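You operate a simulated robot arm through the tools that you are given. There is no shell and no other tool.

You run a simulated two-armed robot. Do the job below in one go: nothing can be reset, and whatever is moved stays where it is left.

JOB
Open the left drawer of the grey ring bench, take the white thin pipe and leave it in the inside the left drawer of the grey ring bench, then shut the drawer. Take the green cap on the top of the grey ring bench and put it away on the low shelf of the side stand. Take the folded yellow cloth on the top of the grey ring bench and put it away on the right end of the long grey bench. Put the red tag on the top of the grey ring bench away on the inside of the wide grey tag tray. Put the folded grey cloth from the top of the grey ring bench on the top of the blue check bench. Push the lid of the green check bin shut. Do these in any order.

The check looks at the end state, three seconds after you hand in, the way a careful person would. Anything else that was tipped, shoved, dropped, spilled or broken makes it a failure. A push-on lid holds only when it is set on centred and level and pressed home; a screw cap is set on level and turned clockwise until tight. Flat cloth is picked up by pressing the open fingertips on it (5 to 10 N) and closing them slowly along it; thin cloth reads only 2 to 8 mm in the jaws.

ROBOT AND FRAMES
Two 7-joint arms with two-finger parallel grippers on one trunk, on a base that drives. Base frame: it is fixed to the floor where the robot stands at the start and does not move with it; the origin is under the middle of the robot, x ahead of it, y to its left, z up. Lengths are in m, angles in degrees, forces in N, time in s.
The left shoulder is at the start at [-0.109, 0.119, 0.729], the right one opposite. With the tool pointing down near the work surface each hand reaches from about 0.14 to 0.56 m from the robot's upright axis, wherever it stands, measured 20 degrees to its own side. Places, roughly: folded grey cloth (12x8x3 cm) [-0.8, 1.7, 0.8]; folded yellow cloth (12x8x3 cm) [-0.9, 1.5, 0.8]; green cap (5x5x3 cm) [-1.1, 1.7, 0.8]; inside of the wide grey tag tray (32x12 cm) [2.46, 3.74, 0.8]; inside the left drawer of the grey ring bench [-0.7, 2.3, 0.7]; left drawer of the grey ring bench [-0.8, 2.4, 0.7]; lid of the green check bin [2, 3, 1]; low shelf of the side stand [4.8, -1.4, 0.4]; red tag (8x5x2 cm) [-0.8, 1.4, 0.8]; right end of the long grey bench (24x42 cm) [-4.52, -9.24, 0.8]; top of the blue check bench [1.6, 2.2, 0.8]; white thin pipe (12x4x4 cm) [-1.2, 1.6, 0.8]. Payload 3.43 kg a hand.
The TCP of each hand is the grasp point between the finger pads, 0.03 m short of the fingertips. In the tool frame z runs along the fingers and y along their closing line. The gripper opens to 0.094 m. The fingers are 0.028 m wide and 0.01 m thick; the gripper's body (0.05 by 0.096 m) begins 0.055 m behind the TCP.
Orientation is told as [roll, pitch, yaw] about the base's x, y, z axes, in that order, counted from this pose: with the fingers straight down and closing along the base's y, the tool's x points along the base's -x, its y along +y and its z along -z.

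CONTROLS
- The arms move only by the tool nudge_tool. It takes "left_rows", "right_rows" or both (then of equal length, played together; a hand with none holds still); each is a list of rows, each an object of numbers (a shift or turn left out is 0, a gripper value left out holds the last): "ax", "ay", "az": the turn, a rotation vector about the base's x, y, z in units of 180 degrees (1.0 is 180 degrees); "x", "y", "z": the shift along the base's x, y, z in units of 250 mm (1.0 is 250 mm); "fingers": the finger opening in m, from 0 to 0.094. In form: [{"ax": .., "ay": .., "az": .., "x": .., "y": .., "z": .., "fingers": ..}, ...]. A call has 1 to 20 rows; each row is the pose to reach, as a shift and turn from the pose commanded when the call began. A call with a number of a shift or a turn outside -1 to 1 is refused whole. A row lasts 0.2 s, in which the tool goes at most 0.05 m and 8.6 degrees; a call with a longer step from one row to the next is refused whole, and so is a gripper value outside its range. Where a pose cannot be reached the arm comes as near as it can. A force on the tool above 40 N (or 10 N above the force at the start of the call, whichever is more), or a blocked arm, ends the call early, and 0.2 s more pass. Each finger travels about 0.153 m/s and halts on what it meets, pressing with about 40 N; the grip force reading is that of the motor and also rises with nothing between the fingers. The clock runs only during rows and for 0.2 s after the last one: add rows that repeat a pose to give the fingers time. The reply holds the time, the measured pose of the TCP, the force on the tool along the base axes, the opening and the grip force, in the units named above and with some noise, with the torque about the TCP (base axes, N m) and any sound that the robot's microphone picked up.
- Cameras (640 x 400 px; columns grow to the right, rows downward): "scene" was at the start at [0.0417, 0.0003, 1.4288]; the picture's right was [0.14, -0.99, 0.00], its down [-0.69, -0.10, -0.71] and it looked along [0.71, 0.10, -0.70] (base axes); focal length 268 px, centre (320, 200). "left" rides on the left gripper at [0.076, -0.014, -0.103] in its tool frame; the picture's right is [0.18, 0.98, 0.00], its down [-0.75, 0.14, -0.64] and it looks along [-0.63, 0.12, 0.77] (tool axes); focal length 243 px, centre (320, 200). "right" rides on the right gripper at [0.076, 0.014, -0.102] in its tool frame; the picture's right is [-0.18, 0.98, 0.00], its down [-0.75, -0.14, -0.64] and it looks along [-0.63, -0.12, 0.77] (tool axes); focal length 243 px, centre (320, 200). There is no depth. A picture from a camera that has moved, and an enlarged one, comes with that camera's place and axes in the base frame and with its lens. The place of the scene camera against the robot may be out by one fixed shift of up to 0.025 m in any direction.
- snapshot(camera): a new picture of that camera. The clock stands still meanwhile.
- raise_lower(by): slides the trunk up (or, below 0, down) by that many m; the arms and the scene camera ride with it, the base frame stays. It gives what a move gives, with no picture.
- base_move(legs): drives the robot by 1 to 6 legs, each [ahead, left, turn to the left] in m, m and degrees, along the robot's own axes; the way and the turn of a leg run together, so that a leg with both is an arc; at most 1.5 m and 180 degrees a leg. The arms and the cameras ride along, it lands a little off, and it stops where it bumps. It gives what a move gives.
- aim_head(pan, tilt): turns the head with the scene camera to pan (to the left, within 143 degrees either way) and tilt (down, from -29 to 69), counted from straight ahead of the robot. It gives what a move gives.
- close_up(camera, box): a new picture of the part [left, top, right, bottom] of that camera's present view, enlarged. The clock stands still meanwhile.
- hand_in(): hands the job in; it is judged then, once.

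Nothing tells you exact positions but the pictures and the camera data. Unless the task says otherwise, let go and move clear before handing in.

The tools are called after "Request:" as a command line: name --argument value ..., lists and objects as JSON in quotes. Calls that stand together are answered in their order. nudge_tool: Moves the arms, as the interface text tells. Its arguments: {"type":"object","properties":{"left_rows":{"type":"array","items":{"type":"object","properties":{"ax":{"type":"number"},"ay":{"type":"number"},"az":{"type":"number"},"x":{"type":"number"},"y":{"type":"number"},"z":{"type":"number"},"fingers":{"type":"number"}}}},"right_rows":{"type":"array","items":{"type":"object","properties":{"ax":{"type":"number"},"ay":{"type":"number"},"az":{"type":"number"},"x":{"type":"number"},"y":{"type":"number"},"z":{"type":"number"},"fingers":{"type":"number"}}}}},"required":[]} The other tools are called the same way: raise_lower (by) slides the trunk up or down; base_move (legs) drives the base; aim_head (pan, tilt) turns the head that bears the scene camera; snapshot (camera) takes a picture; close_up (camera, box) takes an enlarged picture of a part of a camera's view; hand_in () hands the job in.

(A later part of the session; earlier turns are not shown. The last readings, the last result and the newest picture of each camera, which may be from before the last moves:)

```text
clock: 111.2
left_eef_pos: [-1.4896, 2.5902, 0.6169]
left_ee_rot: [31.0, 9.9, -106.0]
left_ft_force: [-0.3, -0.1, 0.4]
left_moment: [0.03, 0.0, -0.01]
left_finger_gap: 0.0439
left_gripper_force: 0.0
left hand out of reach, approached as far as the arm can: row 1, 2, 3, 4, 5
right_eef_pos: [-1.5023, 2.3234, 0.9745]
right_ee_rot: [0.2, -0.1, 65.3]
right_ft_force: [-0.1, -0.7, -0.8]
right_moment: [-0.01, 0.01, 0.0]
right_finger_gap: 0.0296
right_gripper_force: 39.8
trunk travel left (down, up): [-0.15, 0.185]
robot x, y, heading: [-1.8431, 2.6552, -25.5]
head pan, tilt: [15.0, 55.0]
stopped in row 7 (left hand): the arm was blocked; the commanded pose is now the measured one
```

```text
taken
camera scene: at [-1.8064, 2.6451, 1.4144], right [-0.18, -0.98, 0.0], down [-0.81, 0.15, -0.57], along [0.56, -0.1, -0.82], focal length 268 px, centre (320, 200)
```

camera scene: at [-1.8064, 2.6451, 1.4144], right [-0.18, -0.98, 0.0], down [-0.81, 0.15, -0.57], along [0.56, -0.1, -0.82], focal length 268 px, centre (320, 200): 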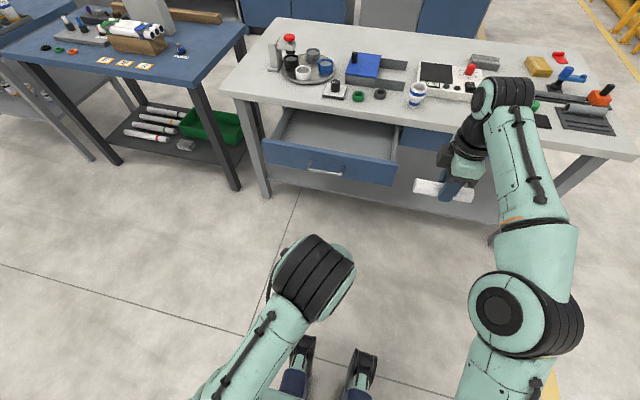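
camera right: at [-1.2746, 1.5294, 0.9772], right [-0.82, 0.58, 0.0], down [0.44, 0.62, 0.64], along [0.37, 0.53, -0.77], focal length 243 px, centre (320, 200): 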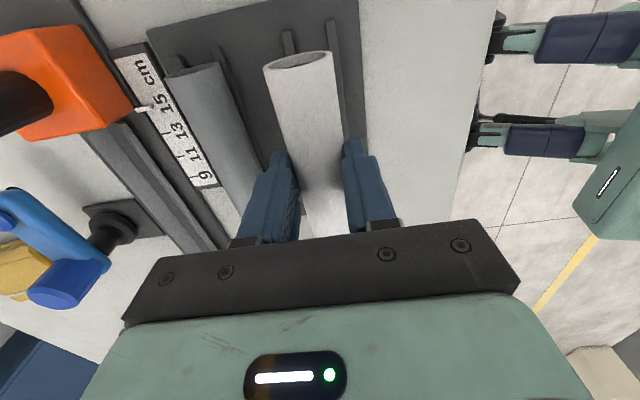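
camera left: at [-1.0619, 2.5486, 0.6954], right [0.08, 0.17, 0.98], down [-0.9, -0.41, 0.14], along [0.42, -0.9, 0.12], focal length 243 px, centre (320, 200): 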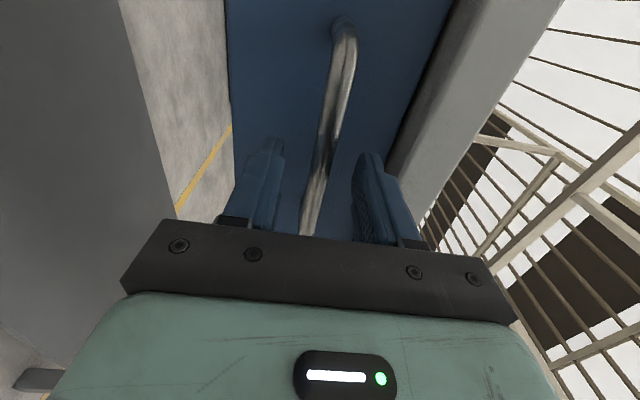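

The left arm folded in awkwardly near my body, touching nothing of the bench. I straighten the hand to point down and raise it in small steps.

Request:
nudge_tool --left_rows '[{"ay": 0.04, "x": 0.05, "y": -0.02, "z": 0.05}, {"ay": 0.08, "x": 0.1, "y": -0.04, "z": 0.12}, {"ay": 0.12, "x": 0.15, "y": -0.06, "z": 0.2}, {"ay": 0.16, "x": 0.2, "y": -0.08, "z": 0.3}, {"ay": 0.18, "x": 0.2, "y": -0.08, "z": 0.4}, {"ay": 0.18, "x": 0.2, "y": -0.08, "z": 0.55}, {"ay": 0.18, "x": 0.2, "y": -0.08, "z": 0.7}]'

Request:
snapshot --camera "scene"

```text
clock: 112.8
left_eef_pos: [-1.4404, 2.5702, 0.7935]
left_ee_rot: [0.0, -0.1, -108.8]
left_ft_force: [0.0, -0.2, 0.0]
left_moment: [0.02, -0.02, -0.01]
left_finger_gap: 0.0442
left_gripper_force: 0.1
left hand out of reach, approached as far as the arm can: row 1
right_eef_pos: [-1.5025, 2.3219, 0.9747]
right_ee_rot: [0.0, -0.1, 65.3]
right_ft_force: [-0.5, 0.2, -1.2]
right_moment: [0.0, 0.03, 0.02]
right_finger_gap: 0.0299
right_gripper_force: 39.8
trunk travel left (down, up): [-0.15, 0.185]
robot x, y, heading: [-1.8419, 2.6534, -25.3]
head pan, tilt: [15.0, 55.0]
```

```text
taken
camera scene: at [-1.8066, 2.6451, 1.4145], right [-0.18, -0.98, 0.0], down [-0.81, 0.15, -0.57], along [0.56, -0.1, -0.82], focal length 268 px, centre (320, 200)
```

scene: 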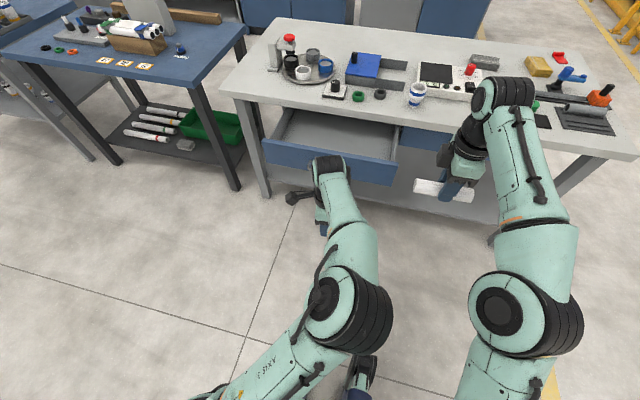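

The left hand is vertical again. I raise it to about 0.99 m so it clears the bench.

Request:
nudge_tool --left_rows '[{"z": 0.15, "az": -0.02}, {"z": 0.3, "az": -0.037}, {"z": 0.45, "az": -0.037}, {"z": 0.6, "az": -0.037}, {"z": 0.75, "az": -0.037}, {"z": 0.8, "az": -0.037}]'

Request:
aim_head --pan 10 --tilt 55

Request:
snapshot --camera "scene"

```text
clock: 114.2
left_eef_pos: [-1.439, 2.5705, 0.9926]
left_ee_rot: [0.0, -0.1, -115.4]
left_ft_force: [-0.6, 0.4, -0.3]
left_moment: [0.0, 0.01, 0.03]
left_finger_gap: 0.0439
left_gripper_force: 0.0
right_eef_pos: [-1.5032, 2.322, 0.9746]
right_ee_rot: [0.2, -0.1, 65.3]
right_ft_force: [0.1, 0.4, -1.4]
right_moment: [-0.01, 0.04, -0.01]
right_finger_gap: 0.0293
right_gripper_force: 40.0
trunk travel left (down, up): [-0.15, 0.185]
robot x, y, heading: [-1.8441, 2.6518, -25.3]
head pan, tilt: [15.0, 55.0]
```

```text
clock: 114.8
left_eef_pos: [-1.4381, 2.5718, 0.9921]
left_ee_rot: [0.1, 0.0, -115.3]
left_ft_force: [-0.3, -0.1, -0.2]
left_moment: [-0.01, 0.01, -0.04]
left_finger_gap: 0.044
left_gripper_force: 0.1
right_eef_pos: [-1.5017, 2.3233, 0.9756]
right_ee_rot: [0.1, -0.2, 65.2]
right_ft_force: [0.2, -0.3, -0.4]
right_moment: [0.01, 0.0, 0.01]
right_finger_gap: 0.0294
right_gripper_force: 39.5
trunk travel left (down, up): [-0.15, 0.185]
robot x, y, heading: [-1.8398, 2.6541, -25.3]
head pan, tilt: [10.0, 55.0]
```

```text
taken
camera scene: at [-1.8078, 2.6389, 1.4145], right [-0.27, -0.96, 0.0], down [-0.79, 0.22, -0.57], along [0.55, -0.15, -0.82], focal length 268 px, centre (320, 200)
```

scene: 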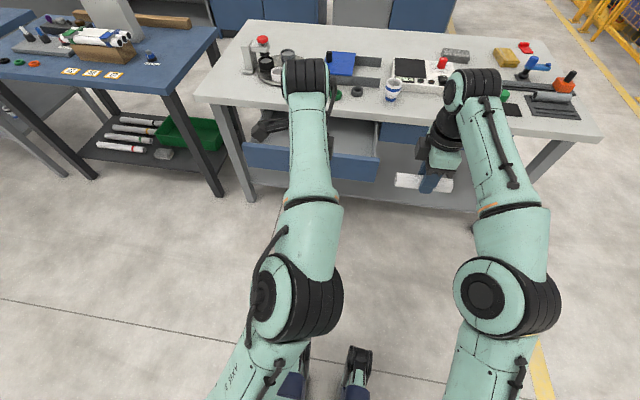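

I move in so the right hand with the pipe comes over the open drawer.

Request:
base_move --legs '[[0, 0.25, 0], [0.28, 0, 0]]'

Request:
snapshot --camera "right"

Request:
aim_head --pan -15 --tilt 55

Request:
snapshot --camera "scene"

```text
clock: 119.2
left_eef_pos: [-1.0783, 2.6742, 0.9923]
left_ee_rot: [-0.1, -0.2, -115.3]
left_ft_force: [-0.3, 0.7, 0.8]
left_moment: [0.02, -0.03, -0.03]
left_finger_gap: 0.0442
left_gripper_force: 0.0
right_eef_pos: [-1.1408, 2.4268, 0.9754]
right_ee_rot: [0.0, 0.0, 65.5]
right_ft_force: [-0.1, 0.4, -0.9]
right_moment: [-0.02, 0.01, -0.01]
right_finger_gap: 0.0297
right_gripper_force: 39.7
trunk travel left (down, up): [-0.15, 0.185]
robot x, y, heading: [-1.4782, 2.7573, -25.1]
head pan, tilt: [10.0, 55.0]
```

```text
taken
camera right: at [-1.1856, 2.3634, 1.0771], right [-0.82, 0.58, 0.0], down [0.44, 0.63, 0.64], along [0.37, 0.53, -0.77], focal length 243 px, centre (320, 200)
```

right: 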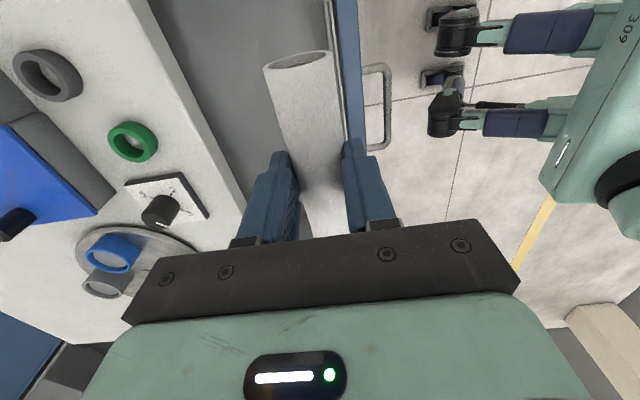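

```text
clock: 120.1
left_eef_pos: [-1.0782, 2.6756, 0.9916]
left_ee_rot: [-0.1, -0.1, -115.2]
left_ft_force: [-0.7, -0.3, -0.5]
left_moment: [0.04, -0.04, -0.01]
left_finger_gap: 0.044
left_gripper_force: 0.0
right_eef_pos: [-1.141, 2.4287, 0.9749]
right_ee_rot: [0.2, -0.1, 65.5]
right_ft_force: [0.2, -0.8, -1.7]
right_moment: [-0.02, 0.02, 0.02]
right_finger_gap: 0.0299
right_gripper_force: 39.9
trunk travel left (down, up): [-0.15, 0.185]
robot x, y, heading: [-1.4811, 2.7596, -25.1]
head pan, tilt: [-15.0, 55.0]
```

```text
taken
camera scene: at [-1.4628, 2.7151, 1.4145], right [-0.65, -0.76, 0.0], down [-0.63, 0.53, -0.57], along [0.44, -0.37, -0.82], focal length 268 px, centre (320, 200)
```

scene: 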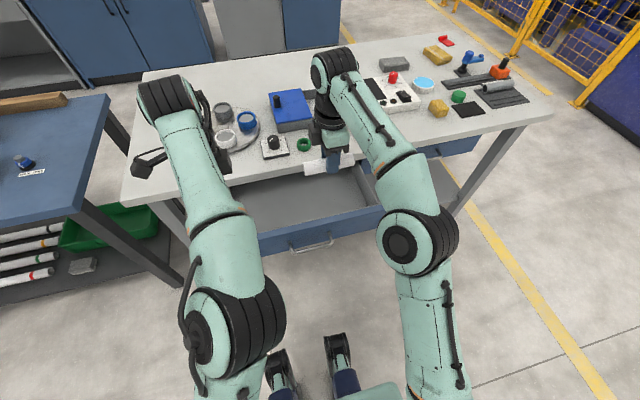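

The drawer opening runs from about 0.43 to 0.58 m ahead of me, so I shift the right hand 5.5 cm forward to its middle and lower the pipe into it.

Request:
nudge_tool --right_rows '[{"x": 0.1, "y": -0.047}, {"x": 0.199, "y": -0.093}, {"x": 0.199, "y": -0.093, "z": -0.15}, {"x": 0.199, "y": -0.093, "z": -0.3}, {"x": 0.199, "y": -0.093, "z": -0.45}, {"x": 0.199, "y": -0.093, "z": -0.6}, {"x": 0.199, "y": -0.093, "z": -0.72}, {"x": 0.199, "y": -0.093, "z": -0.8}]'

Request:
snapshot --camera "right"

Request:
snapshot --camera "scene"

```text
clock: 121.9
left_eef_pos: [-1.0779, 2.6751, 0.9926]
left_ee_rot: [0.0, -0.1, -115.3]
left_ft_force: [0.4, 0.3, 0.1]
left_moment: [0.02, -0.04, -0.03]
left_finger_gap: 0.0441
left_gripper_force: 0.0
right_eef_pos: [-1.0922, 2.4038, 0.7752]
right_ee_rot: [0.2, -0.1, 65.4]
right_ft_force: [-0.5, 0.1, -0.4]
right_moment: [-0.01, 0.0, -0.01]
right_finger_gap: 0.0296
right_gripper_force: 39.8
right hand out of reach, approached as far as the arm can: row 1, 2, 3, 4
trunk travel left (down, up): [-0.15, 0.185]
robot x, y, heading: [-1.4822, 2.7549, -24.9]
head pan, tilt: [-15.0, 55.0]
```

```text
taken
camera right: at [-1.1367, 2.3398, 0.8767], right [-0.82, 0.58, 0.0], down [0.44, 0.63, 0.64], along [0.37, 0.53, -0.77], focal length 243 px, centre (320, 200)
```

right: 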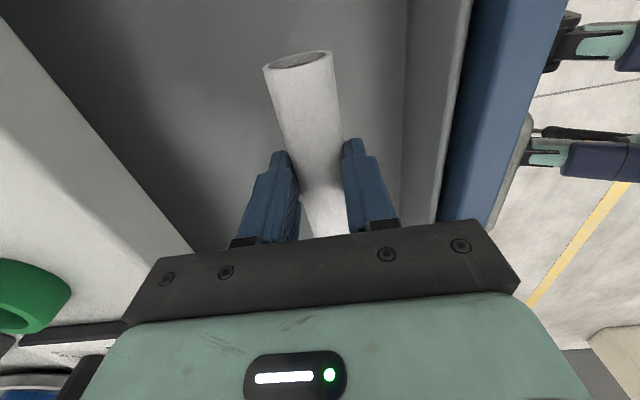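

```text
taken
camera scene: at [-1.4628, 2.7149, 1.4145], right [-0.65, -0.76, 0.0], down [-0.63, 0.53, -0.57], along [0.44, -0.37, -0.82], focal length 268 px, centre (320, 200)
```

scene: 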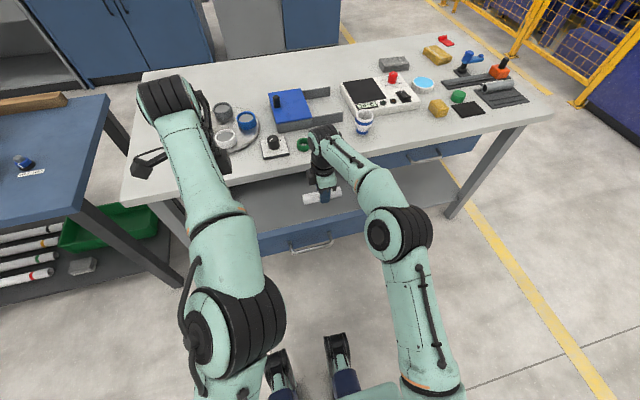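

The pipe hangs centred in the drawer. I lower gently toward the drawer floor.

Request:
nudge_tool --right_rows '[{"z": -0.05}, {"z": -0.1}, {"z": -0.14}, {"z": -0.17}, {"z": -0.2}, {"z": -0.22}, {"z": -0.24}]'

Request:
snapshot --camera "right"

```text
clock: 123.5
left_eef_pos: [-1.0786, 2.6765, 0.9915]
left_ee_rot: [0.0, 0.0, -115.2]
left_ft_force: [0.5, -0.4, 0.5]
left_moment: [-0.01, 0.0, 0.0]
left_finger_gap: 0.0437
left_gripper_force: 0.1
right_eef_pos: [-1.092, 2.4032, 0.7158]
right_ee_rot: [0.0, -0.2, 65.4]
right_ft_force: [0.0, -0.4, -0.3]
right_moment: [0.01, -0.01, -0.02]
right_finger_gap: 0.0298
right_gripper_force: 39.7
trunk travel left (down, up): [-0.15, 0.185]
robot x, y, heading: [-1.4819, 2.7582, -25.3]
head pan, tilt: [-15.0, 55.0]
```

```text
taken
camera right: at [-1.1366, 2.3406, 0.8173], right [-0.82, 0.58, 0.0], down [0.44, 0.63, 0.64], along [0.37, 0.53, -0.77], focal length 243 px, centre (320, 200)
```

right: 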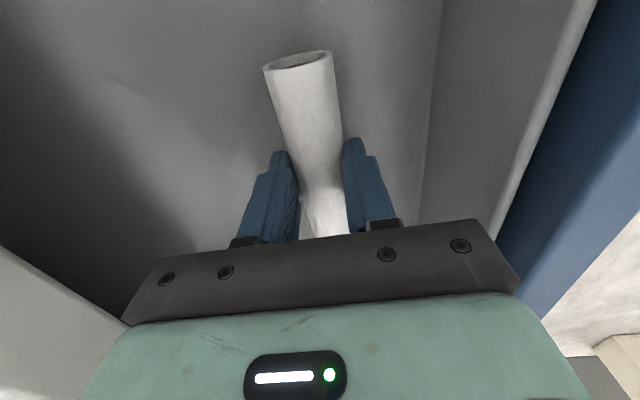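

No contact yet; continuing downward in small steps.

Request:
nudge_tool --right_rows '[{"z": -0.02}, {"z": -0.04}, {"z": -0.06}, {"z": -0.08}, {"z": -0.1}, {"z": -0.12}, {"z": -0.14}]'

Request:
snapshot --camera "right"

```text
clock: 124.7
left_eef_pos: [-1.0796, 2.6755, 0.9926]
left_ee_rot: [0.0, -0.1, -115.2]
left_ft_force: [-1.9, 0.2, 1.0]
left_moment: [0.0, 0.03, -0.02]
left_finger_gap: 0.0439
left_gripper_force: 0.0
right_eef_pos: [-1.0889, 2.4024, 0.6976]
right_ee_rot: [-0.8, -0.3, 65.3]
right_ft_force: [0.3, 0.9, 8.1]
right_moment: [-0.19, 0.17, -0.04]
right_finger_gap: 0.0297
right_gripper_force: 40.2
trunk travel left (down, up): [-0.15, 0.185]
robot x, y, heading: [-1.4817, 2.7558, -25.2]
head pan, tilt: [-15.0, 55.0]
stopped in row 6 (right hand): the force on the tool passed its limit at 49 N (the readings are from after the stop); the commanded pose is now the measured one
```

```text
taken
camera right: at [-1.1347, 2.3399, 0.7999], right [-0.82, 0.58, -0.01], down [0.43, 0.63, 0.65], along [0.38, 0.52, -0.76], focal length 243 px, centre (320, 200)
```

right: 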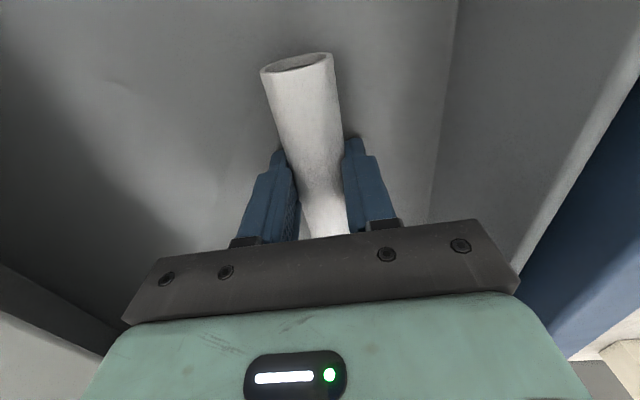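

The pipe touches the drawer floor. I ease up a hair, open the fingers, and lift out.

Request:
nudge_tool --right_rows '[{"z": 0.008}, {"z": 0.008, "fingers": 0.04}, {"z": 0.008, "fingers": 0.06}, {"z": 0.008, "fingers": 0.06}, {"z": 0.06}, {"z": 0.15}, {"z": 0.3}, {"z": 0.45}, {"z": 0.6}, {"z": 0.75}, {"z": 0.9}, {"z": 1.0}]'

Request:
snapshot --camera "right"

```text
clock: 127.3
left_eef_pos: [-1.0787, 2.6756, 0.9925]
left_ee_rot: [0.1, -0.1, -115.2]
left_ft_force: [0.1, -0.1, 0.1]
left_moment: [0.01, 0.02, 0.0]
left_finger_gap: 0.0438
left_gripper_force: 0.1
right_eef_pos: [-1.1052, 2.41, 0.9281]
right_ee_rot: [-0.5, -0.1, 65.4]
right_ft_force: [-0.7, 1.0, 0.7]
right_moment: [-0.05, 0.02, -0.01]
right_finger_gap: 0.0597
right_gripper_force: 0.0
right hand out of reach, approached as far as the arm can: row 11, 12
trunk travel left (down, up): [-0.15, 0.185]
robot x, y, heading: [-1.4781, 2.7596, -25.1]
head pan, tilt: [-15.0, 55.0]
```

```text
taken
camera right: at [-1.1502, 2.3475, 1.03], right [-0.82, 0.58, -0.01], down [0.44, 0.63, 0.64], along [0.38, 0.52, -0.76], focal length 243 px, centre (320, 200)
```

right: 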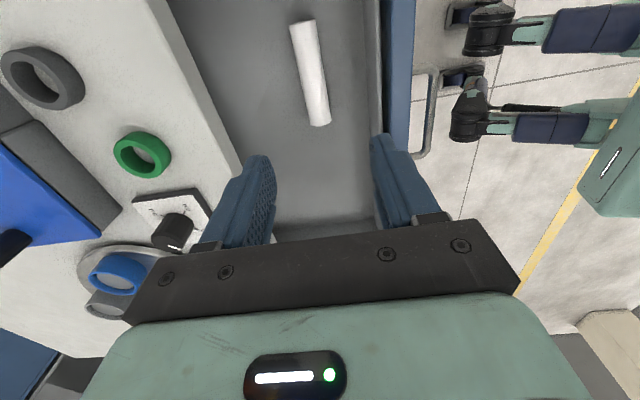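

The pipe lies in the drawer. I back off, line the left hand up with the handle, and swing it horizontal again to push the drawer shut.

Request:
base_move --legs '[[-0.36, 0, 0], [0, -0.21, 0]]'

Request:
nudge_tool --right_rows '[{"x": -0.1, "y": 0.045, "z": 0.05}, {"x": -0.2, "y": 0.09, "z": 0.1}, {"x": -0.29, "y": 0.136, "z": 0.2}, {"x": -0.29, "y": 0.136, "z": 0.2}]'

Request:
nudge_tool --left_rows '[{"ax": -0.0193, "ay": -0.0409, "x": 0.03, "y": -0.014, "z": -0.1}, {"ax": -0.0386, "ay": -0.0818, "x": 0.06, "y": -0.028, "z": -0.2}, {"ax": -0.0579, "ay": -0.1227, "x": 0.09, "y": -0.043, "z": -0.3}, {"ax": -0.0772, "ay": -0.1636, "x": 0.12, "y": -0.057, "z": -0.4}, {"ax": -0.0965, "ay": -0.2045, "x": 0.15, "y": -0.071, "z": -0.5}, {"ax": -0.1158, "ay": -0.2454, "x": 0.18, "y": -0.085, "z": -0.6}, {"ax": -0.1351, "ay": -0.2863, "x": 0.21, "y": -0.1, "z": -0.7}, {"ax": -0.1544, "ay": -0.3272, "x": 0.24, "y": -0.114, "z": -0.78}, {"ax": -0.1737, "ay": -0.3681, "x": 0.27, "y": -0.128, "z": -0.86}, {"ax": -0.193, "ay": -0.409, "x": 0.3, "y": -0.142, "z": -0.94}, {"ax": -0.2125, "ay": -0.4525, "x": 0.33, "y": -0.157, "z": -1.0}, {"ax": -0.2125, "ay": -0.4525, "x": 0.36, "y": -0.171, "z": -1.0}]'

Request:
aim_head --pan 10 --tilt 50

Request:
snapshot --camera "scene"

```text
clock: 131.7
left_eef_pos: [-1.4936, 2.6403, 0.9946]
left_ee_rot: [0.0, -0.1, -115.4]
left_ft_force: [0.4, 0.6, 0.1]
left_moment: [-0.01, 0.0, -0.02]
left_finger_gap: 0.044
left_gripper_force: 0.0
right_eef_pos: [-1.5221, 2.375, 0.9288]
right_ee_rot: [-0.4, -0.2, 65.1]
right_ft_force: [0.1, 1.0, 0.5]
right_moment: [-0.01, 0.01, -0.01]
right_finger_gap: 0.0601
right_gripper_force: 0.0
trunk travel left (down, up): [-0.15, 0.185]
robot x, y, heading: [-1.8981, 2.7235, -25.5]
head pan, tilt: [-15.0, 55.0]
```

```text
clock: 132.7
left_eef_pos: [-1.4929, 2.6405, 0.9924]
left_ee_rot: [0.0, 0.0, -115.5]
left_ft_force: [0.1, 0.9, -0.2]
left_moment: [-0.01, 0.04, 0.01]
left_finger_gap: 0.044
left_gripper_force: 0.1
right_eef_pos: [-1.5944, 2.4104, 0.978]
right_ee_rot: [-0.5, -0.2, 65.1]
right_ft_force: [-0.2, -0.2, -0.3]
right_moment: [0.0, 0.0, -0.02]
right_finger_gap: 0.0602
right_gripper_force: 0.0
trunk travel left (down, up): [-0.15, 0.185]
robot x, y, heading: [-1.8991, 2.7243, -25.6]
head pan, tilt: [-15.0, 55.0]
```

```text
clock: 135.2
left_eef_pos: [-1.4028, 2.5974, 0.742]
left_ee_rot: [90.0, 0.3, -115.3]
left_ft_force: [0.9, 0.5, 0.5]
left_moment: [-0.02, 0.0, 0.02]
left_finger_gap: 0.0439
left_gripper_force: 0.1
right_eef_pos: [-1.5935, 2.4106, 0.9776]
right_ee_rot: [-0.6, -0.1, 65.1]
right_ft_force: [-0.4, -0.5, 0.2]
right_moment: [0.02, 0.02, -0.02]
right_finger_gap: 0.06
right_gripper_force: 0.1
trunk travel left (down, up): [-0.15, 0.185]
robot x, y, heading: [-1.897, 2.7206, -25.6]
head pan, tilt: [-15.0, 55.0]
```

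```text
clock: 136.1
left_eef_pos: [-1.4035, 2.5983, 0.7423]
left_ee_rot: [89.9, 0.2, -115.3]
left_ft_force: [-0.1, -0.1, -1.7]
left_moment: [-0.02, 0.02, 0.0]
left_finger_gap: 0.044
left_gripper_force: 0.1
right_eef_pos: [-1.5941, 2.4094, 0.9782]
right_ee_rot: [-0.5, -0.3, 65.1]
right_ft_force: [-0.6, -1.1, -0.1]
right_moment: [0.02, 0.03, -0.01]
right_finger_gap: 0.0596
right_gripper_force: 0.2
trunk travel left (down, up): [-0.15, 0.185]
robot x, y, heading: [-1.8938, 2.7242, -25.5]
head pan, tilt: [10.0, 50.0]
```

```text
taken
camera scene: at [-1.8582, 2.7073, 1.421], right [-0.27, -0.96, 0.0], down [-0.74, 0.21, -0.64], along [0.62, -0.17, -0.77], focal length 268 px, centre (320, 200)
```

scene: 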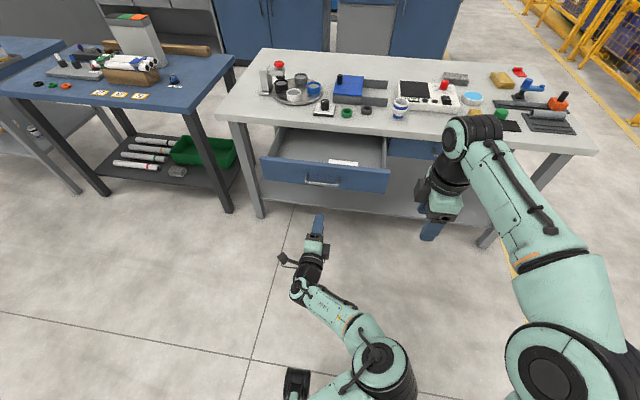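

The left hand is horizontal in front of the drawer. I lower it to the bar's height and drive forward so the fingers straddle the bar.

Request:
nudge_tool --left_rows '[{"x": 0.017, "y": 0.036, "z": -0.06}, {"x": 0.034, "y": 0.072, "z": -0.124}, {"x": 0.034, "y": 0.072, "z": -0.124}]'

Request:
base_move --legs '[[0.15, 0, 0]]'

Request:
snapshot --camera "left"

Request:
snapshot --camera "scene"

```text
clock: 136.9
left_eef_pos: [-1.3946, 2.615, 0.7117]
left_ee_rot: [89.9, 0.2, -115.4]
left_ft_force: [0.1, 0.7, -0.3]
left_moment: [0.01, -0.02, -0.01]
left_finger_gap: 0.044
left_gripper_force: 0.2
right_eef_pos: [-1.5928, 2.4098, 0.9773]
right_ee_rot: [-0.5, 0.0, 65.1]
right_ft_force: [-0.6, -0.3, 0.0]
right_moment: [-0.02, 0.0, 0.01]
right_finger_gap: 0.0601
right_gripper_force: 0.0
trunk travel left (down, up): [-0.15, 0.185]
robot x, y, heading: [-1.8967, 2.7259, -26.0]
head pan, tilt: [10.0, 50.0]
```

```text
clock: 138.3
left_eef_pos: [-1.2602, 2.5498, 0.7116]
left_ee_rot: [89.9, 0.2, -115.3]
left_ft_force: [-0.4, 0.0, -0.1]
left_moment: [0.0, -0.01, 0.01]
left_finger_gap: 0.0441
left_gripper_force: 0.1
right_eef_pos: [-1.4582, 2.3457, 0.9777]
right_ee_rot: [-0.5, -0.2, 65.1]
right_ft_force: [-0.2, -0.4, 0.2]
right_moment: [0.03, 0.03, -0.01]
right_finger_gap: 0.0598
right_gripper_force: 0.1
trunk travel left (down, up): [-0.15, 0.185]
robot x, y, heading: [-1.7645, 2.6583, -25.4]
head pan, tilt: [10.0, 50.0]
```

```text
taken
camera left: at [-1.3198, 2.664, 0.6967], right [0.08, 0.16, 0.98], down [-0.9, -0.41, 0.14], along [0.42, -0.9, 0.11], focal length 243 px, centre (320, 200)
```

left: 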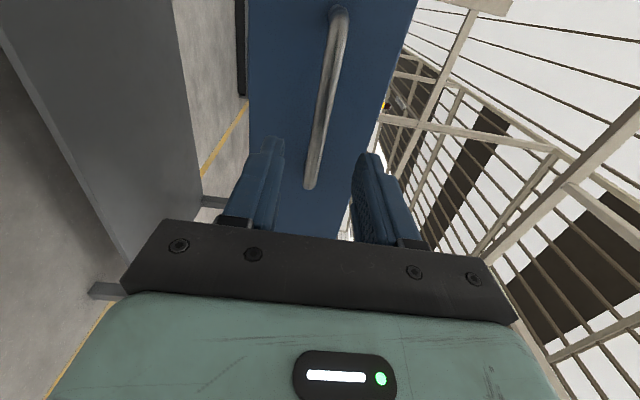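

```text
taken
camera scene: at [-1.7219, 2.6424, 1.421], right [-0.27, -0.96, 0.0], down [-0.74, 0.2, -0.64], along [0.62, -0.17, -0.77], focal length 268 px, centre (320, 200)
```

scene: 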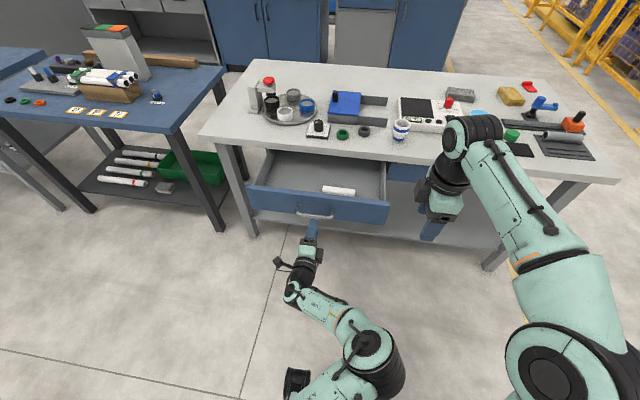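

Aligned with the bar. I drive in so the fingertips meet the drawer face, then continue pushing.

Request:
base_move --legs '[[0.08, 0, 0]]'

Request:
snapshot --camera "left"

Request:
base_move --legs '[[0.14, 0, 0]]'

Request:
snapshot --camera "scene"

```text
clock: 139.4
left_eef_pos: [-1.1882, 2.5145, 0.7115]
left_ee_rot: [90.0, 0.1, -115.4]
left_ft_force: [0.1, 0.6, -0.2]
left_moment: [-0.01, 0.02, -0.03]
left_finger_gap: 0.0438
left_gripper_force: 0.0
right_eef_pos: [-1.3871, 2.3115, 0.978]
right_ee_rot: [-0.4, -0.2, 65.1]
right_ft_force: [-0.1, 0.1, -0.2]
right_moment: [0.03, 0.0, 0.0]
right_finger_gap: 0.0601
right_gripper_force: 0.0
trunk travel left (down, up): [-0.15, 0.185]
robot x, y, heading: [-1.6933, 2.622, -25.3]
head pan, tilt: [10.0, 50.0]
```

```text
taken
camera left: at [-1.2479, 2.6293, 0.6967], right [0.08, 0.16, 0.98], down [-0.9, -0.41, 0.14], along [0.42, -0.9, 0.11], focal length 243 px, centre (320, 200)
```

left: 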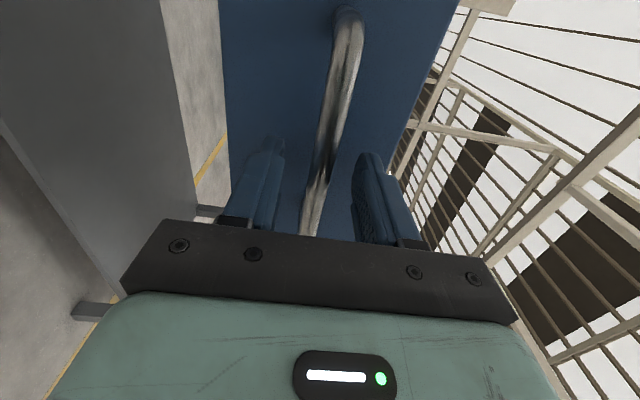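

```text
clock: 140.7
left_eef_pos: [-1.0594, 2.4563, 0.7106]
left_ee_rot: [89.8, 0.2, -115.3]
left_ft_force: [0.4, -0.2, 0.1]
left_moment: [-0.01, 0.0, -0.04]
left_finger_gap: 0.044
left_gripper_force: 0.0
right_eef_pos: [-1.2597, 2.2516, 0.9769]
right_ee_rot: [-0.5, -0.3, 65.2]
right_ft_force: [0.4, -1.1, -0.9]
right_moment: [0.03, 0.01, 0.02]
right_finger_gap: 0.06
right_gripper_force: 0.0
trunk travel left (down, up): [-0.15, 0.185]
robot x, y, heading: [-1.563, 2.5655, -25.7]
head pan, tilt: [10.0, 50.0]
```

```text
taken
camera scene: at [-1.5231, 2.5476, 1.421], right [-0.27, -0.96, 0.0], down [-0.74, 0.2, -0.64], along [0.62, -0.17, -0.77], focal length 268 px, centre (320, 200)
```

scene: 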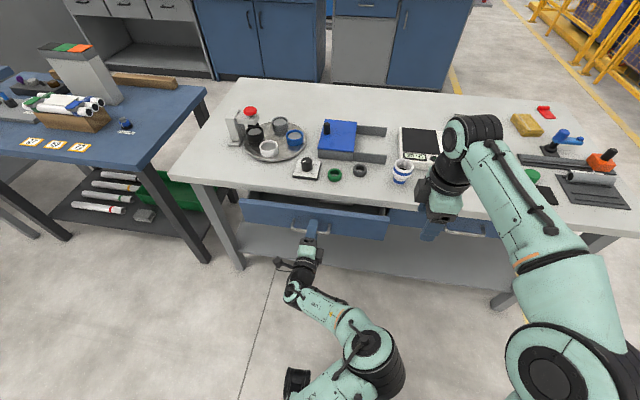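

Nearly shut. Another 4 cm by base, then I finish with the arm so I can feel the stop.

Request:
base_move --legs '[[0.04, 0, 0]]'

Request:
nudge_tool --left_rows '[{"x": 0.036, "y": -0.017}, {"x": 0.072, "y": -0.034}, {"x": 0.108, "y": -0.051}, {"x": 0.13, "y": -0.062}, {"x": 0.15, "y": -0.072}, {"x": 0.17, "y": -0.081}]'

Request:
snapshot --camera "scene"

Request:
snapshot --camera "left"

```text
clock: 141.6
left_eef_pos: [-1.0252, 2.4393, 0.7102]
left_ee_rot: [89.9, 0.2, -115.3]
left_ft_force: [0.5, -0.6, -0.2]
left_moment: [0.0, 0.0, 0.0]
left_finger_gap: 0.0442
left_gripper_force: 0.0
right_eef_pos: [-1.2234, 2.2337, 0.9769]
right_ee_rot: [-0.4, -0.2, 65.1]
right_ft_force: [0.2, -0.1, 0.4]
right_moment: [0.0, 0.02, -0.03]
right_finger_gap: 0.0603
right_gripper_force: 0.1
trunk travel left (down, up): [-0.15, 0.185]
robot x, y, heading: [-1.5274, 2.5487, -25.4]
head pan, tilt: [10.0, 50.0]
```

```text
clock: 143.0
left_eef_pos: [-0.9835, 2.4211, 0.7115]
left_ee_rot: [90.0, 0.4, -115.3]
left_ft_force: [-6.5, 3.1, -0.3]
left_moment: [-0.05, -0.17, 0.11]
left_finger_gap: 0.0441
left_gripper_force: 0.0
right_eef_pos: [-1.2246, 2.2356, 0.9779]
right_ee_rot: [-0.6, -0.2, 65.1]
right_ft_force: [-0.3, 0.5, 0.5]
right_moment: [0.05, 0.02, -0.02]
right_finger_gap: 0.0605
right_gripper_force: 0.0
trunk travel left (down, up): [-0.15, 0.185]
robot x, y, heading: [-1.5265, 2.5512, -25.6]
head pan, tilt: [10.0, 50.0]
```

```text
taken
camera scene: at [-1.4895, 2.5316, 1.421], right [-0.27, -0.96, 0.0], down [-0.74, 0.2, -0.64], along [0.62, -0.17, -0.77], focal length 268 px, centre (320, 200)
```

scene: 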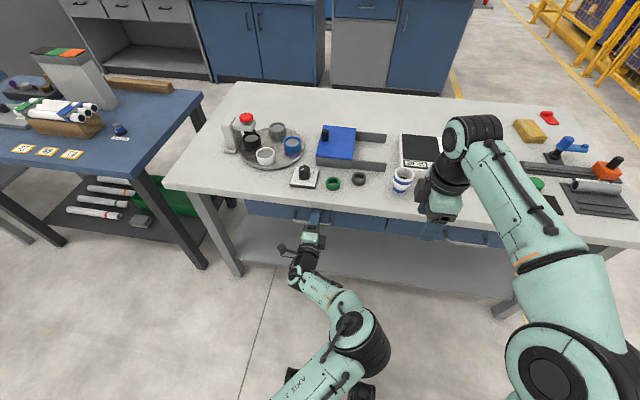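

```text
taken
camera left: at [-1.0442, 2.5332, 0.6966], right [0.08, 0.16, 0.98], down [-0.9, -0.41, 0.14], along [0.42, -0.9, 0.11], focal length 243 px, centre (320, 200)
```

left: 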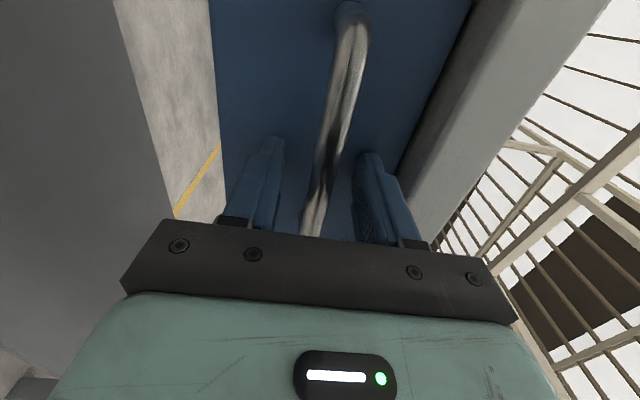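

It seems shut with ~7 N of resistance; I press a few mm more to confirm the stop.

Request:
nudge_tool --left_rows '[{"x": 0.011, "y": -0.005}, {"x": 0.022, "y": -0.01}, {"x": 0.03, "y": -0.014}]'

Request:
close_up --camera "scene" --box '[220, 170, 420, 270]'

```text
clock: 143.5
left_eef_pos: [-0.9838, 2.4197, 0.7101]
left_ee_rot: [89.7, 0.2, -115.1]
left_ft_force: [-19.5, 7.9, 4.4]
left_moment: [-0.26, -0.63, 0.3]
left_finger_gap: 0.0467
left_gripper_force: 2.5
right_eef_pos: [-1.2265, 2.2354, 0.9796]
right_ee_rot: [-0.5, -0.2, 65.2]
right_ft_force: [0.2, 0.1, 0.0]
right_moment: [-0.02, 0.0, 0.02]
right_finger_gap: 0.0601
right_gripper_force: 0.0
trunk travel left (down, up): [-0.15, 0.185]
robot x, y, heading: [-1.5288, 2.5475, -25.3]
head pan, tilt: [10.0, 50.0]
stopped in row 2 (left hand): the force on the tool passed its limit at 47 N (the readings are from after the stop); the commanded pose is now the measured one
```

```text
3.20 times, centred on (320, 220) of scene
camera zoom: at [-1.492, 2.5323, 1.4211], right [-0.27, -0.96, 0.0], down [-0.74, 0.2, -0.64], along [0.62, -0.17, -0.76], focal length 859 px, centre (320, 136)
```

zoom: 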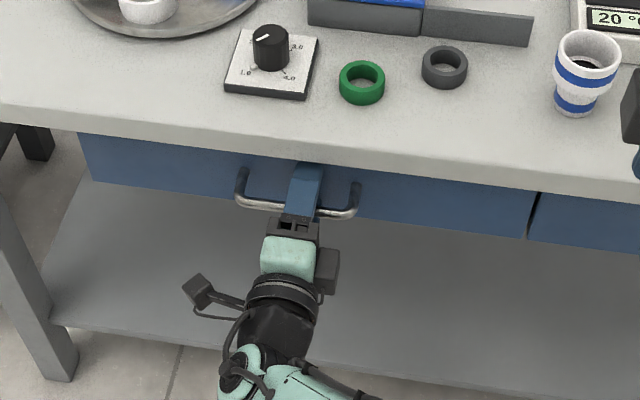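

The drawer is fully shut (hard stop felt). I back off and bring the left hand back to the normal pointing-down pose.

Request:
base_move --legs '[[-0.3, 0, 0]]'

Request:
nudge_tool --left_rows '[{"ax": -0.0122, "ay": 0.0342, "az": 0.0257, "z": 0.05}, {"ax": -0.0244, "ay": 0.0684, "az": 0.0513, "z": 0.1}, {"ax": -0.0366, "ay": 0.1025, "az": 0.077, "z": 0.2}, {"ax": -0.0488, "ay": 0.1367, "az": 0.1026, "z": 0.3}, {"ax": -0.061, "ay": 0.1709, "az": 0.1283, "z": 0.4}, {"ax": -0.0732, "ay": 0.2051, "az": 0.154, "z": 0.5}, {"ax": -0.0854, "ay": 0.2393, "az": 0.1796, "z": 0.6}, {"ax": -0.0976, "ay": 0.2734, "az": 0.2053, "z": 0.7}, {"ax": -0.1098, "ay": 0.3076, "az": 0.2309, "z": 0.8}, {"ax": -0.122, "ay": 0.3418, "az": 0.2566, "z": 0.9}, {"ax": -0.1342, "ay": 0.376, "az": 0.2823, "z": 1.0}, {"ax": -0.1464, "ay": 0.4102, "az": 0.3079, "z": 1.0}, {"ax": -0.1586, "ay": 0.4443, "az": 0.3336, "z": 1.0}, {"ax": -0.1708, "ay": 0.4785, "az": 0.3592, "z": 1.0}, {"ax": -0.183, "ay": 0.5127, "az": 0.3849, "z": 1.0}]'

Request:
snapshot --camera "scene"

```text
clock: 145.6
left_eef_pos: [-1.2537, 2.5487, 0.7098]
left_ee_rot: [89.7, 0.2, -115.3]
left_ft_force: [-0.4, 0.2, -0.8]
left_moment: [-0.02, -0.01, -0.02]
left_finger_gap: 0.0439
left_gripper_force: 0.0
right_eef_pos: [-1.4978, 2.3648, 0.9776]
right_ee_rot: [-0.6, -0.1, 65.1]
right_ft_force: [0.0, -0.3, 0.1]
right_moment: [0.03, -0.03, -0.01]
right_finger_gap: 0.0602
right_gripper_force: 0.1
trunk travel left (down, up): [-0.15, 0.185]
robot x, y, heading: [-1.798, 2.679, -25.4]
head pan, tilt: [10.0, 50.0]
```

```text
clock: 148.8
left_eef_pos: [-1.3124, 2.589, 0.9411]
left_ee_rot: [0.1, 0.4, -26.1]
left_ft_force: [0.9, -0.5, 0.1]
left_moment: [0.01, 0.01, 0.0]
left_finger_gap: 0.0439
left_gripper_force: 0.0
left hand out of reach, approached as far as the arm can: row 11, 12, 13, 14, 15
right_eef_pos: [-1.4965, 2.3643, 0.9784]
right_ee_rot: [-0.5, -0.1, 65.1]
right_ft_force: [0.3, -0.6, -0.2]
right_moment: [-0.03, -0.01, 0.0]
right_finger_gap: 0.06
right_gripper_force: 0.0
trunk travel left (down, up): [-0.15, 0.185]
robot x, y, heading: [-1.7976, 2.6814, -25.4]
head pan, tilt: [10.0, 50.0]
```

```text
taken
camera scene: at [-1.76, 2.662, 1.421], right [-0.27, -0.96, 0.0], down [-0.74, 0.2, -0.64], along [0.62, -0.17, -0.77], focal length 268 px, centre (320, 200)
```

scene: 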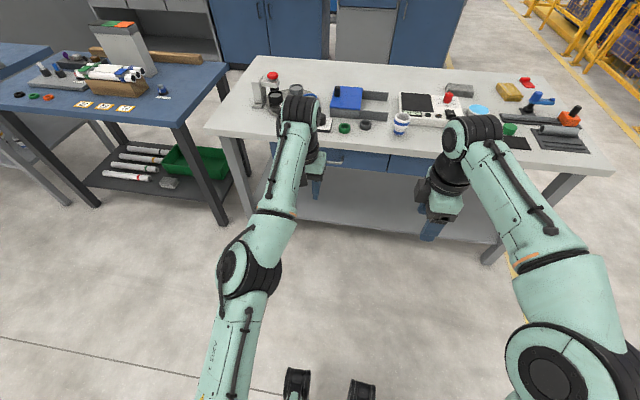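

Both hands point down. From here I take a distant look toward the side stand (4.8, -1.4) and the check benches to plan how to grasp the cap.

Request:
aim_head --pan -6 --tilt 8

Request:
close_up --camera "scene" --box '[240, 150, 400, 250]'

Request:
snapshot --camera "scene"

Request:
aim_head --pan 30 --tilt 10

Request:
snapshot --camera "scene"

```text
clock: 149.8
left_eef_pos: [-1.3135, 2.5876, 0.9428]
left_ee_rot: [0.1, 0.3, -26.2]
left_ft_force: [-0.6, 0.2, 1.0]
left_moment: [0.0, 0.05, 0.03]
left_finger_gap: 0.0441
left_gripper_force: 0.0
right_eef_pos: [-1.4968, 2.365, 0.9784]
right_ee_rot: [-0.4, -0.2, 65.2]
right_ft_force: [0.6, 0.2, 0.4]
right_moment: [-0.02, -0.02, -0.01]
right_finger_gap: 0.0599
right_gripper_force: 0.3
trunk travel left (down, up): [-0.15, 0.185]
robot x, y, heading: [-1.7993, 2.6785, -25.3]
head pan, tilt: [-6.0, 8.0]
```

```text
4.00 times, centred on (320, 200) of scene
camera zoom: at [-1.7565, 2.633, 1.486], right [-0.52, -0.85, 0.0], down [-0.12, 0.07, -0.99], along [0.85, -0.52, -0.14], focal length 1073 px, centre (320, 200)
```

zoom: 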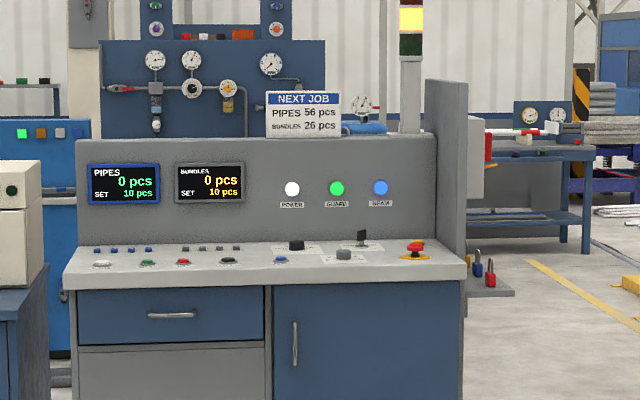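

```text
taken
camera scene: at [-1.7565, 2.633, 1.486], right [-0.52, -0.85, 0.0], down [-0.12, 0.07, -0.99], along [0.85, -0.52, -0.14], focal length 268 px, centre (320, 200)
```

scene: 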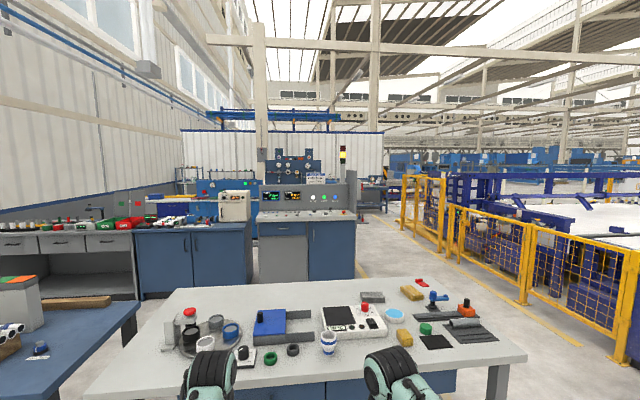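

```text
clock: 150.9
left_eef_pos: [-1.3124, 2.5883, 0.9428]
left_ee_rot: [0.2, 0.3, -26.2]
left_ft_force: [-0.4, 0.6, 0.6]
left_moment: [-0.02, 0.04, -0.01]
left_finger_gap: 0.044
left_gripper_force: 0.1
right_eef_pos: [-1.4966, 2.3643, 0.9781]
right_ee_rot: [-0.6, -0.2, 65.2]
right_ft_force: [-0.2, 0.2, 0.8]
right_moment: [0.02, 0.02, 0.01]
right_finger_gap: 0.0604
right_gripper_force: 0.2
trunk travel left (down, up): [-0.15, 0.185]
robot x, y, heading: [-1.802, 2.6752, -25.4]
head pan, tilt: [30.0, 10.0]
```

```text
taken
camera scene: at [-1.7428, 2.6886, 1.4829], right [0.08, -1.0, 0.0], down [-0.17, -0.01, -0.98], along [0.98, 0.08, -0.17], focal length 268 px, centre (320, 200)
```

scene: 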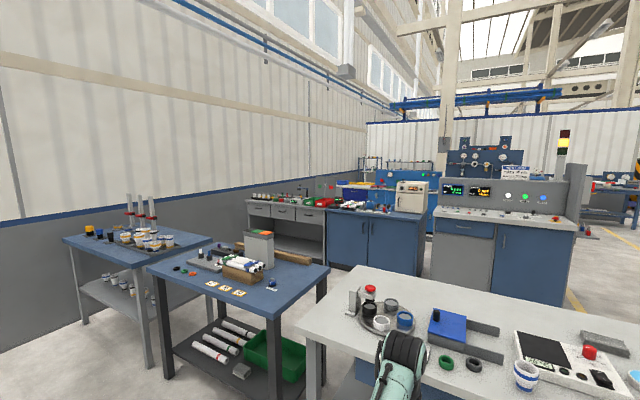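

I see the check benches ahead with bins and trays, beyond the aisle. Next I drive around the near end of the ring bench to its front side to take the red tag and the grey cloth first.

Request:
base_move --legs '[[0, -1.2, 0], [0, -0.5, 0], [1.5, 0, 0], [0.5, 0, 0], [0, 0, 180]]'

Request:
aim_head --pan -30 --tilt 35

Request:
snapshot --camera "scene"

```text
clock: 183.1
left_eef_pos: [-1.2007, 0.3648, 0.9432]
left_ee_rot: [0.2, 0.4, 155.3]
left_ft_force: [0.2, -0.3, -0.3]
left_moment: [0.01, 0.0, 0.01]
left_finger_gap: 0.0438
left_gripper_force: 0.0
right_eef_pos: [-1.0233, 0.594, 0.9784]
right_ee_rot: [-0.5, -0.2, -113.1]
right_ft_force: [0.2, 0.3, -0.8]
right_moment: [0.02, -0.02, 0.02]
right_finger_gap: 0.0603
right_gripper_force: 0.0
trunk travel left (down, up): [-0.15, 0.185]
robot x, y, heading: [-0.7159, 0.2879, 156.1]
head pan, tilt: [30.0, 10.0]
```

```text
clock: 184.4
left_eef_pos: [-1.201, 0.3652, 0.9426]
left_ee_rot: [0.2, 0.3, 155.5]
left_ft_force: [-0.3, -0.2, -0.7]
left_moment: [-0.02, -0.01, -0.01]
left_finger_gap: 0.044
left_gripper_force: 0.0
right_eef_pos: [-1.0227, 0.5941, 0.9781]
right_ee_rot: [-0.6, -0.3, -113.2]
right_ft_force: [0.6, -0.2, -0.3]
right_moment: [0.0, -0.01, 0.02]
right_finger_gap: 0.0599
right_gripper_force: 0.0
trunk travel left (down, up): [-0.15, 0.185]
robot x, y, heading: [-0.7107, 0.2898, 156.4]
head pan, tilt: [-30.0, 35.0]
```

```text
taken
camera scene: at [-0.7337, 0.3346, 1.4427], right [0.81, 0.59, 0.0], down [0.34, -0.46, -0.82], along [-0.48, 0.66, -0.57], focal length 268 px, centre (320, 200)
```

scene: 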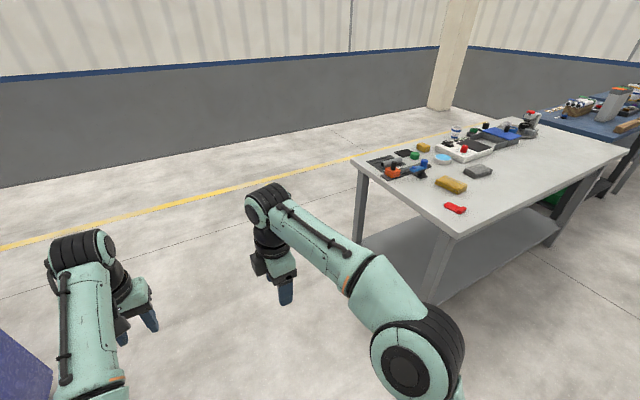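

I line up squarely with the bench's front edge, between the tag and the grey cloth.

Request:
base_move --legs '[[0, 0, -1.7], [0, -1.1, 0]]'

Request:
aim_head --pan 0 --tilt 50

Request:
snapshot --camera "scene"

Request:
snapshot --camera "left"

Request:
snapshot --camera "right"

```text
clock: 194.7
left_eef_pos: [-0.72, 1.3701, 0.9418]
left_ee_rot: [0.2, 0.3, 153.2]
left_ft_force: [-0.9, 0.1, -0.3]
left_moment: [-0.01, 0.02, 0.05]
left_finger_gap: 0.044
left_gripper_force: 0.2
right_eef_pos: [-0.534, 1.5919, 0.9775]
right_ee_rot: [-0.5, -0.3, -115.4]
right_ft_force: [0.9, 0.2, -0.9]
right_moment: [0.02, 0.05, 0.03]
right_finger_gap: 0.06
right_gripper_force: 0.1
trunk travel left (down, up): [-0.15, 0.185]
robot x, y, heading: [-0.235, 1.2769, 154.0]
head pan, tilt: [-30.0, 35.0]
```

```text
clock: 195.6
left_eef_pos: [-0.7192, 1.372, 0.9432]
left_ee_rot: [0.2, 0.5, 153.3]
left_ft_force: [0.4, -0.6, 1.1]
left_moment: [-0.04, -0.03, -0.03]
left_finger_gap: 0.0439
left_gripper_force: 0.0
right_eef_pos: [-0.5337, 1.5941, 0.9776]
right_ee_rot: [-0.4, -0.2, -115.4]
right_ft_force: [-0.2, -0.4, 0.4]
right_moment: [-0.03, 0.0, -0.01]
right_finger_gap: 0.0603
right_gripper_force: 0.0
trunk travel left (down, up): [-0.15, 0.185]
robot x, y, heading: [-0.2334, 1.2762, 153.9]
head pan, tilt: [0.0, 50.0]
```

```text
taken
camera scene: at [-0.2746, 1.2831, 1.421], right [0.44, 0.9, 0.0], down [0.69, -0.34, -0.64], along [-0.58, 0.28, -0.77], focal length 268 px, centre (320, 200)
```

scene: 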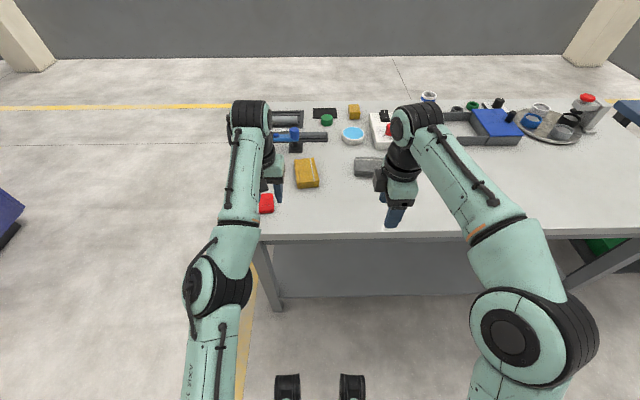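

```text
taken
camera left: at [-0.6465, 1.3508, 1.0446], right [-0.28, -0.96, 0.0], down [-0.74, 0.22, 0.64], along [-0.61, 0.17, -0.77], focal length 243 px, centre (320, 200)
```

left: 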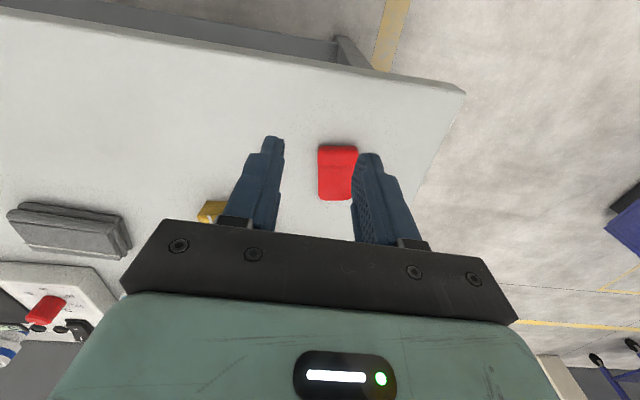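

```text
taken
camera right: at [-0.4876, 1.6554, 1.0797], right [0.81, -0.59, -0.01], down [-0.45, -0.62, 0.65], along [-0.38, -0.52, -0.76], focal length 243 px, centre (320, 200)
```

right: 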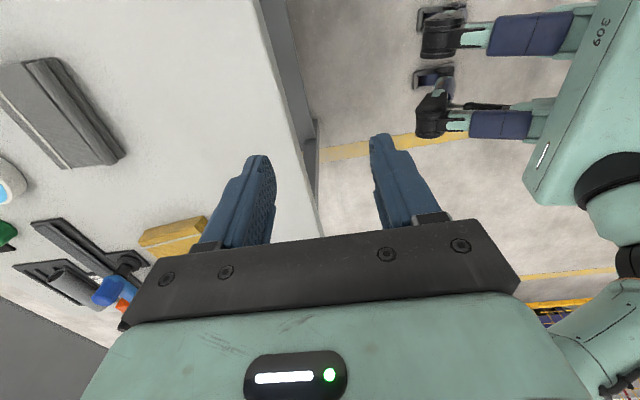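

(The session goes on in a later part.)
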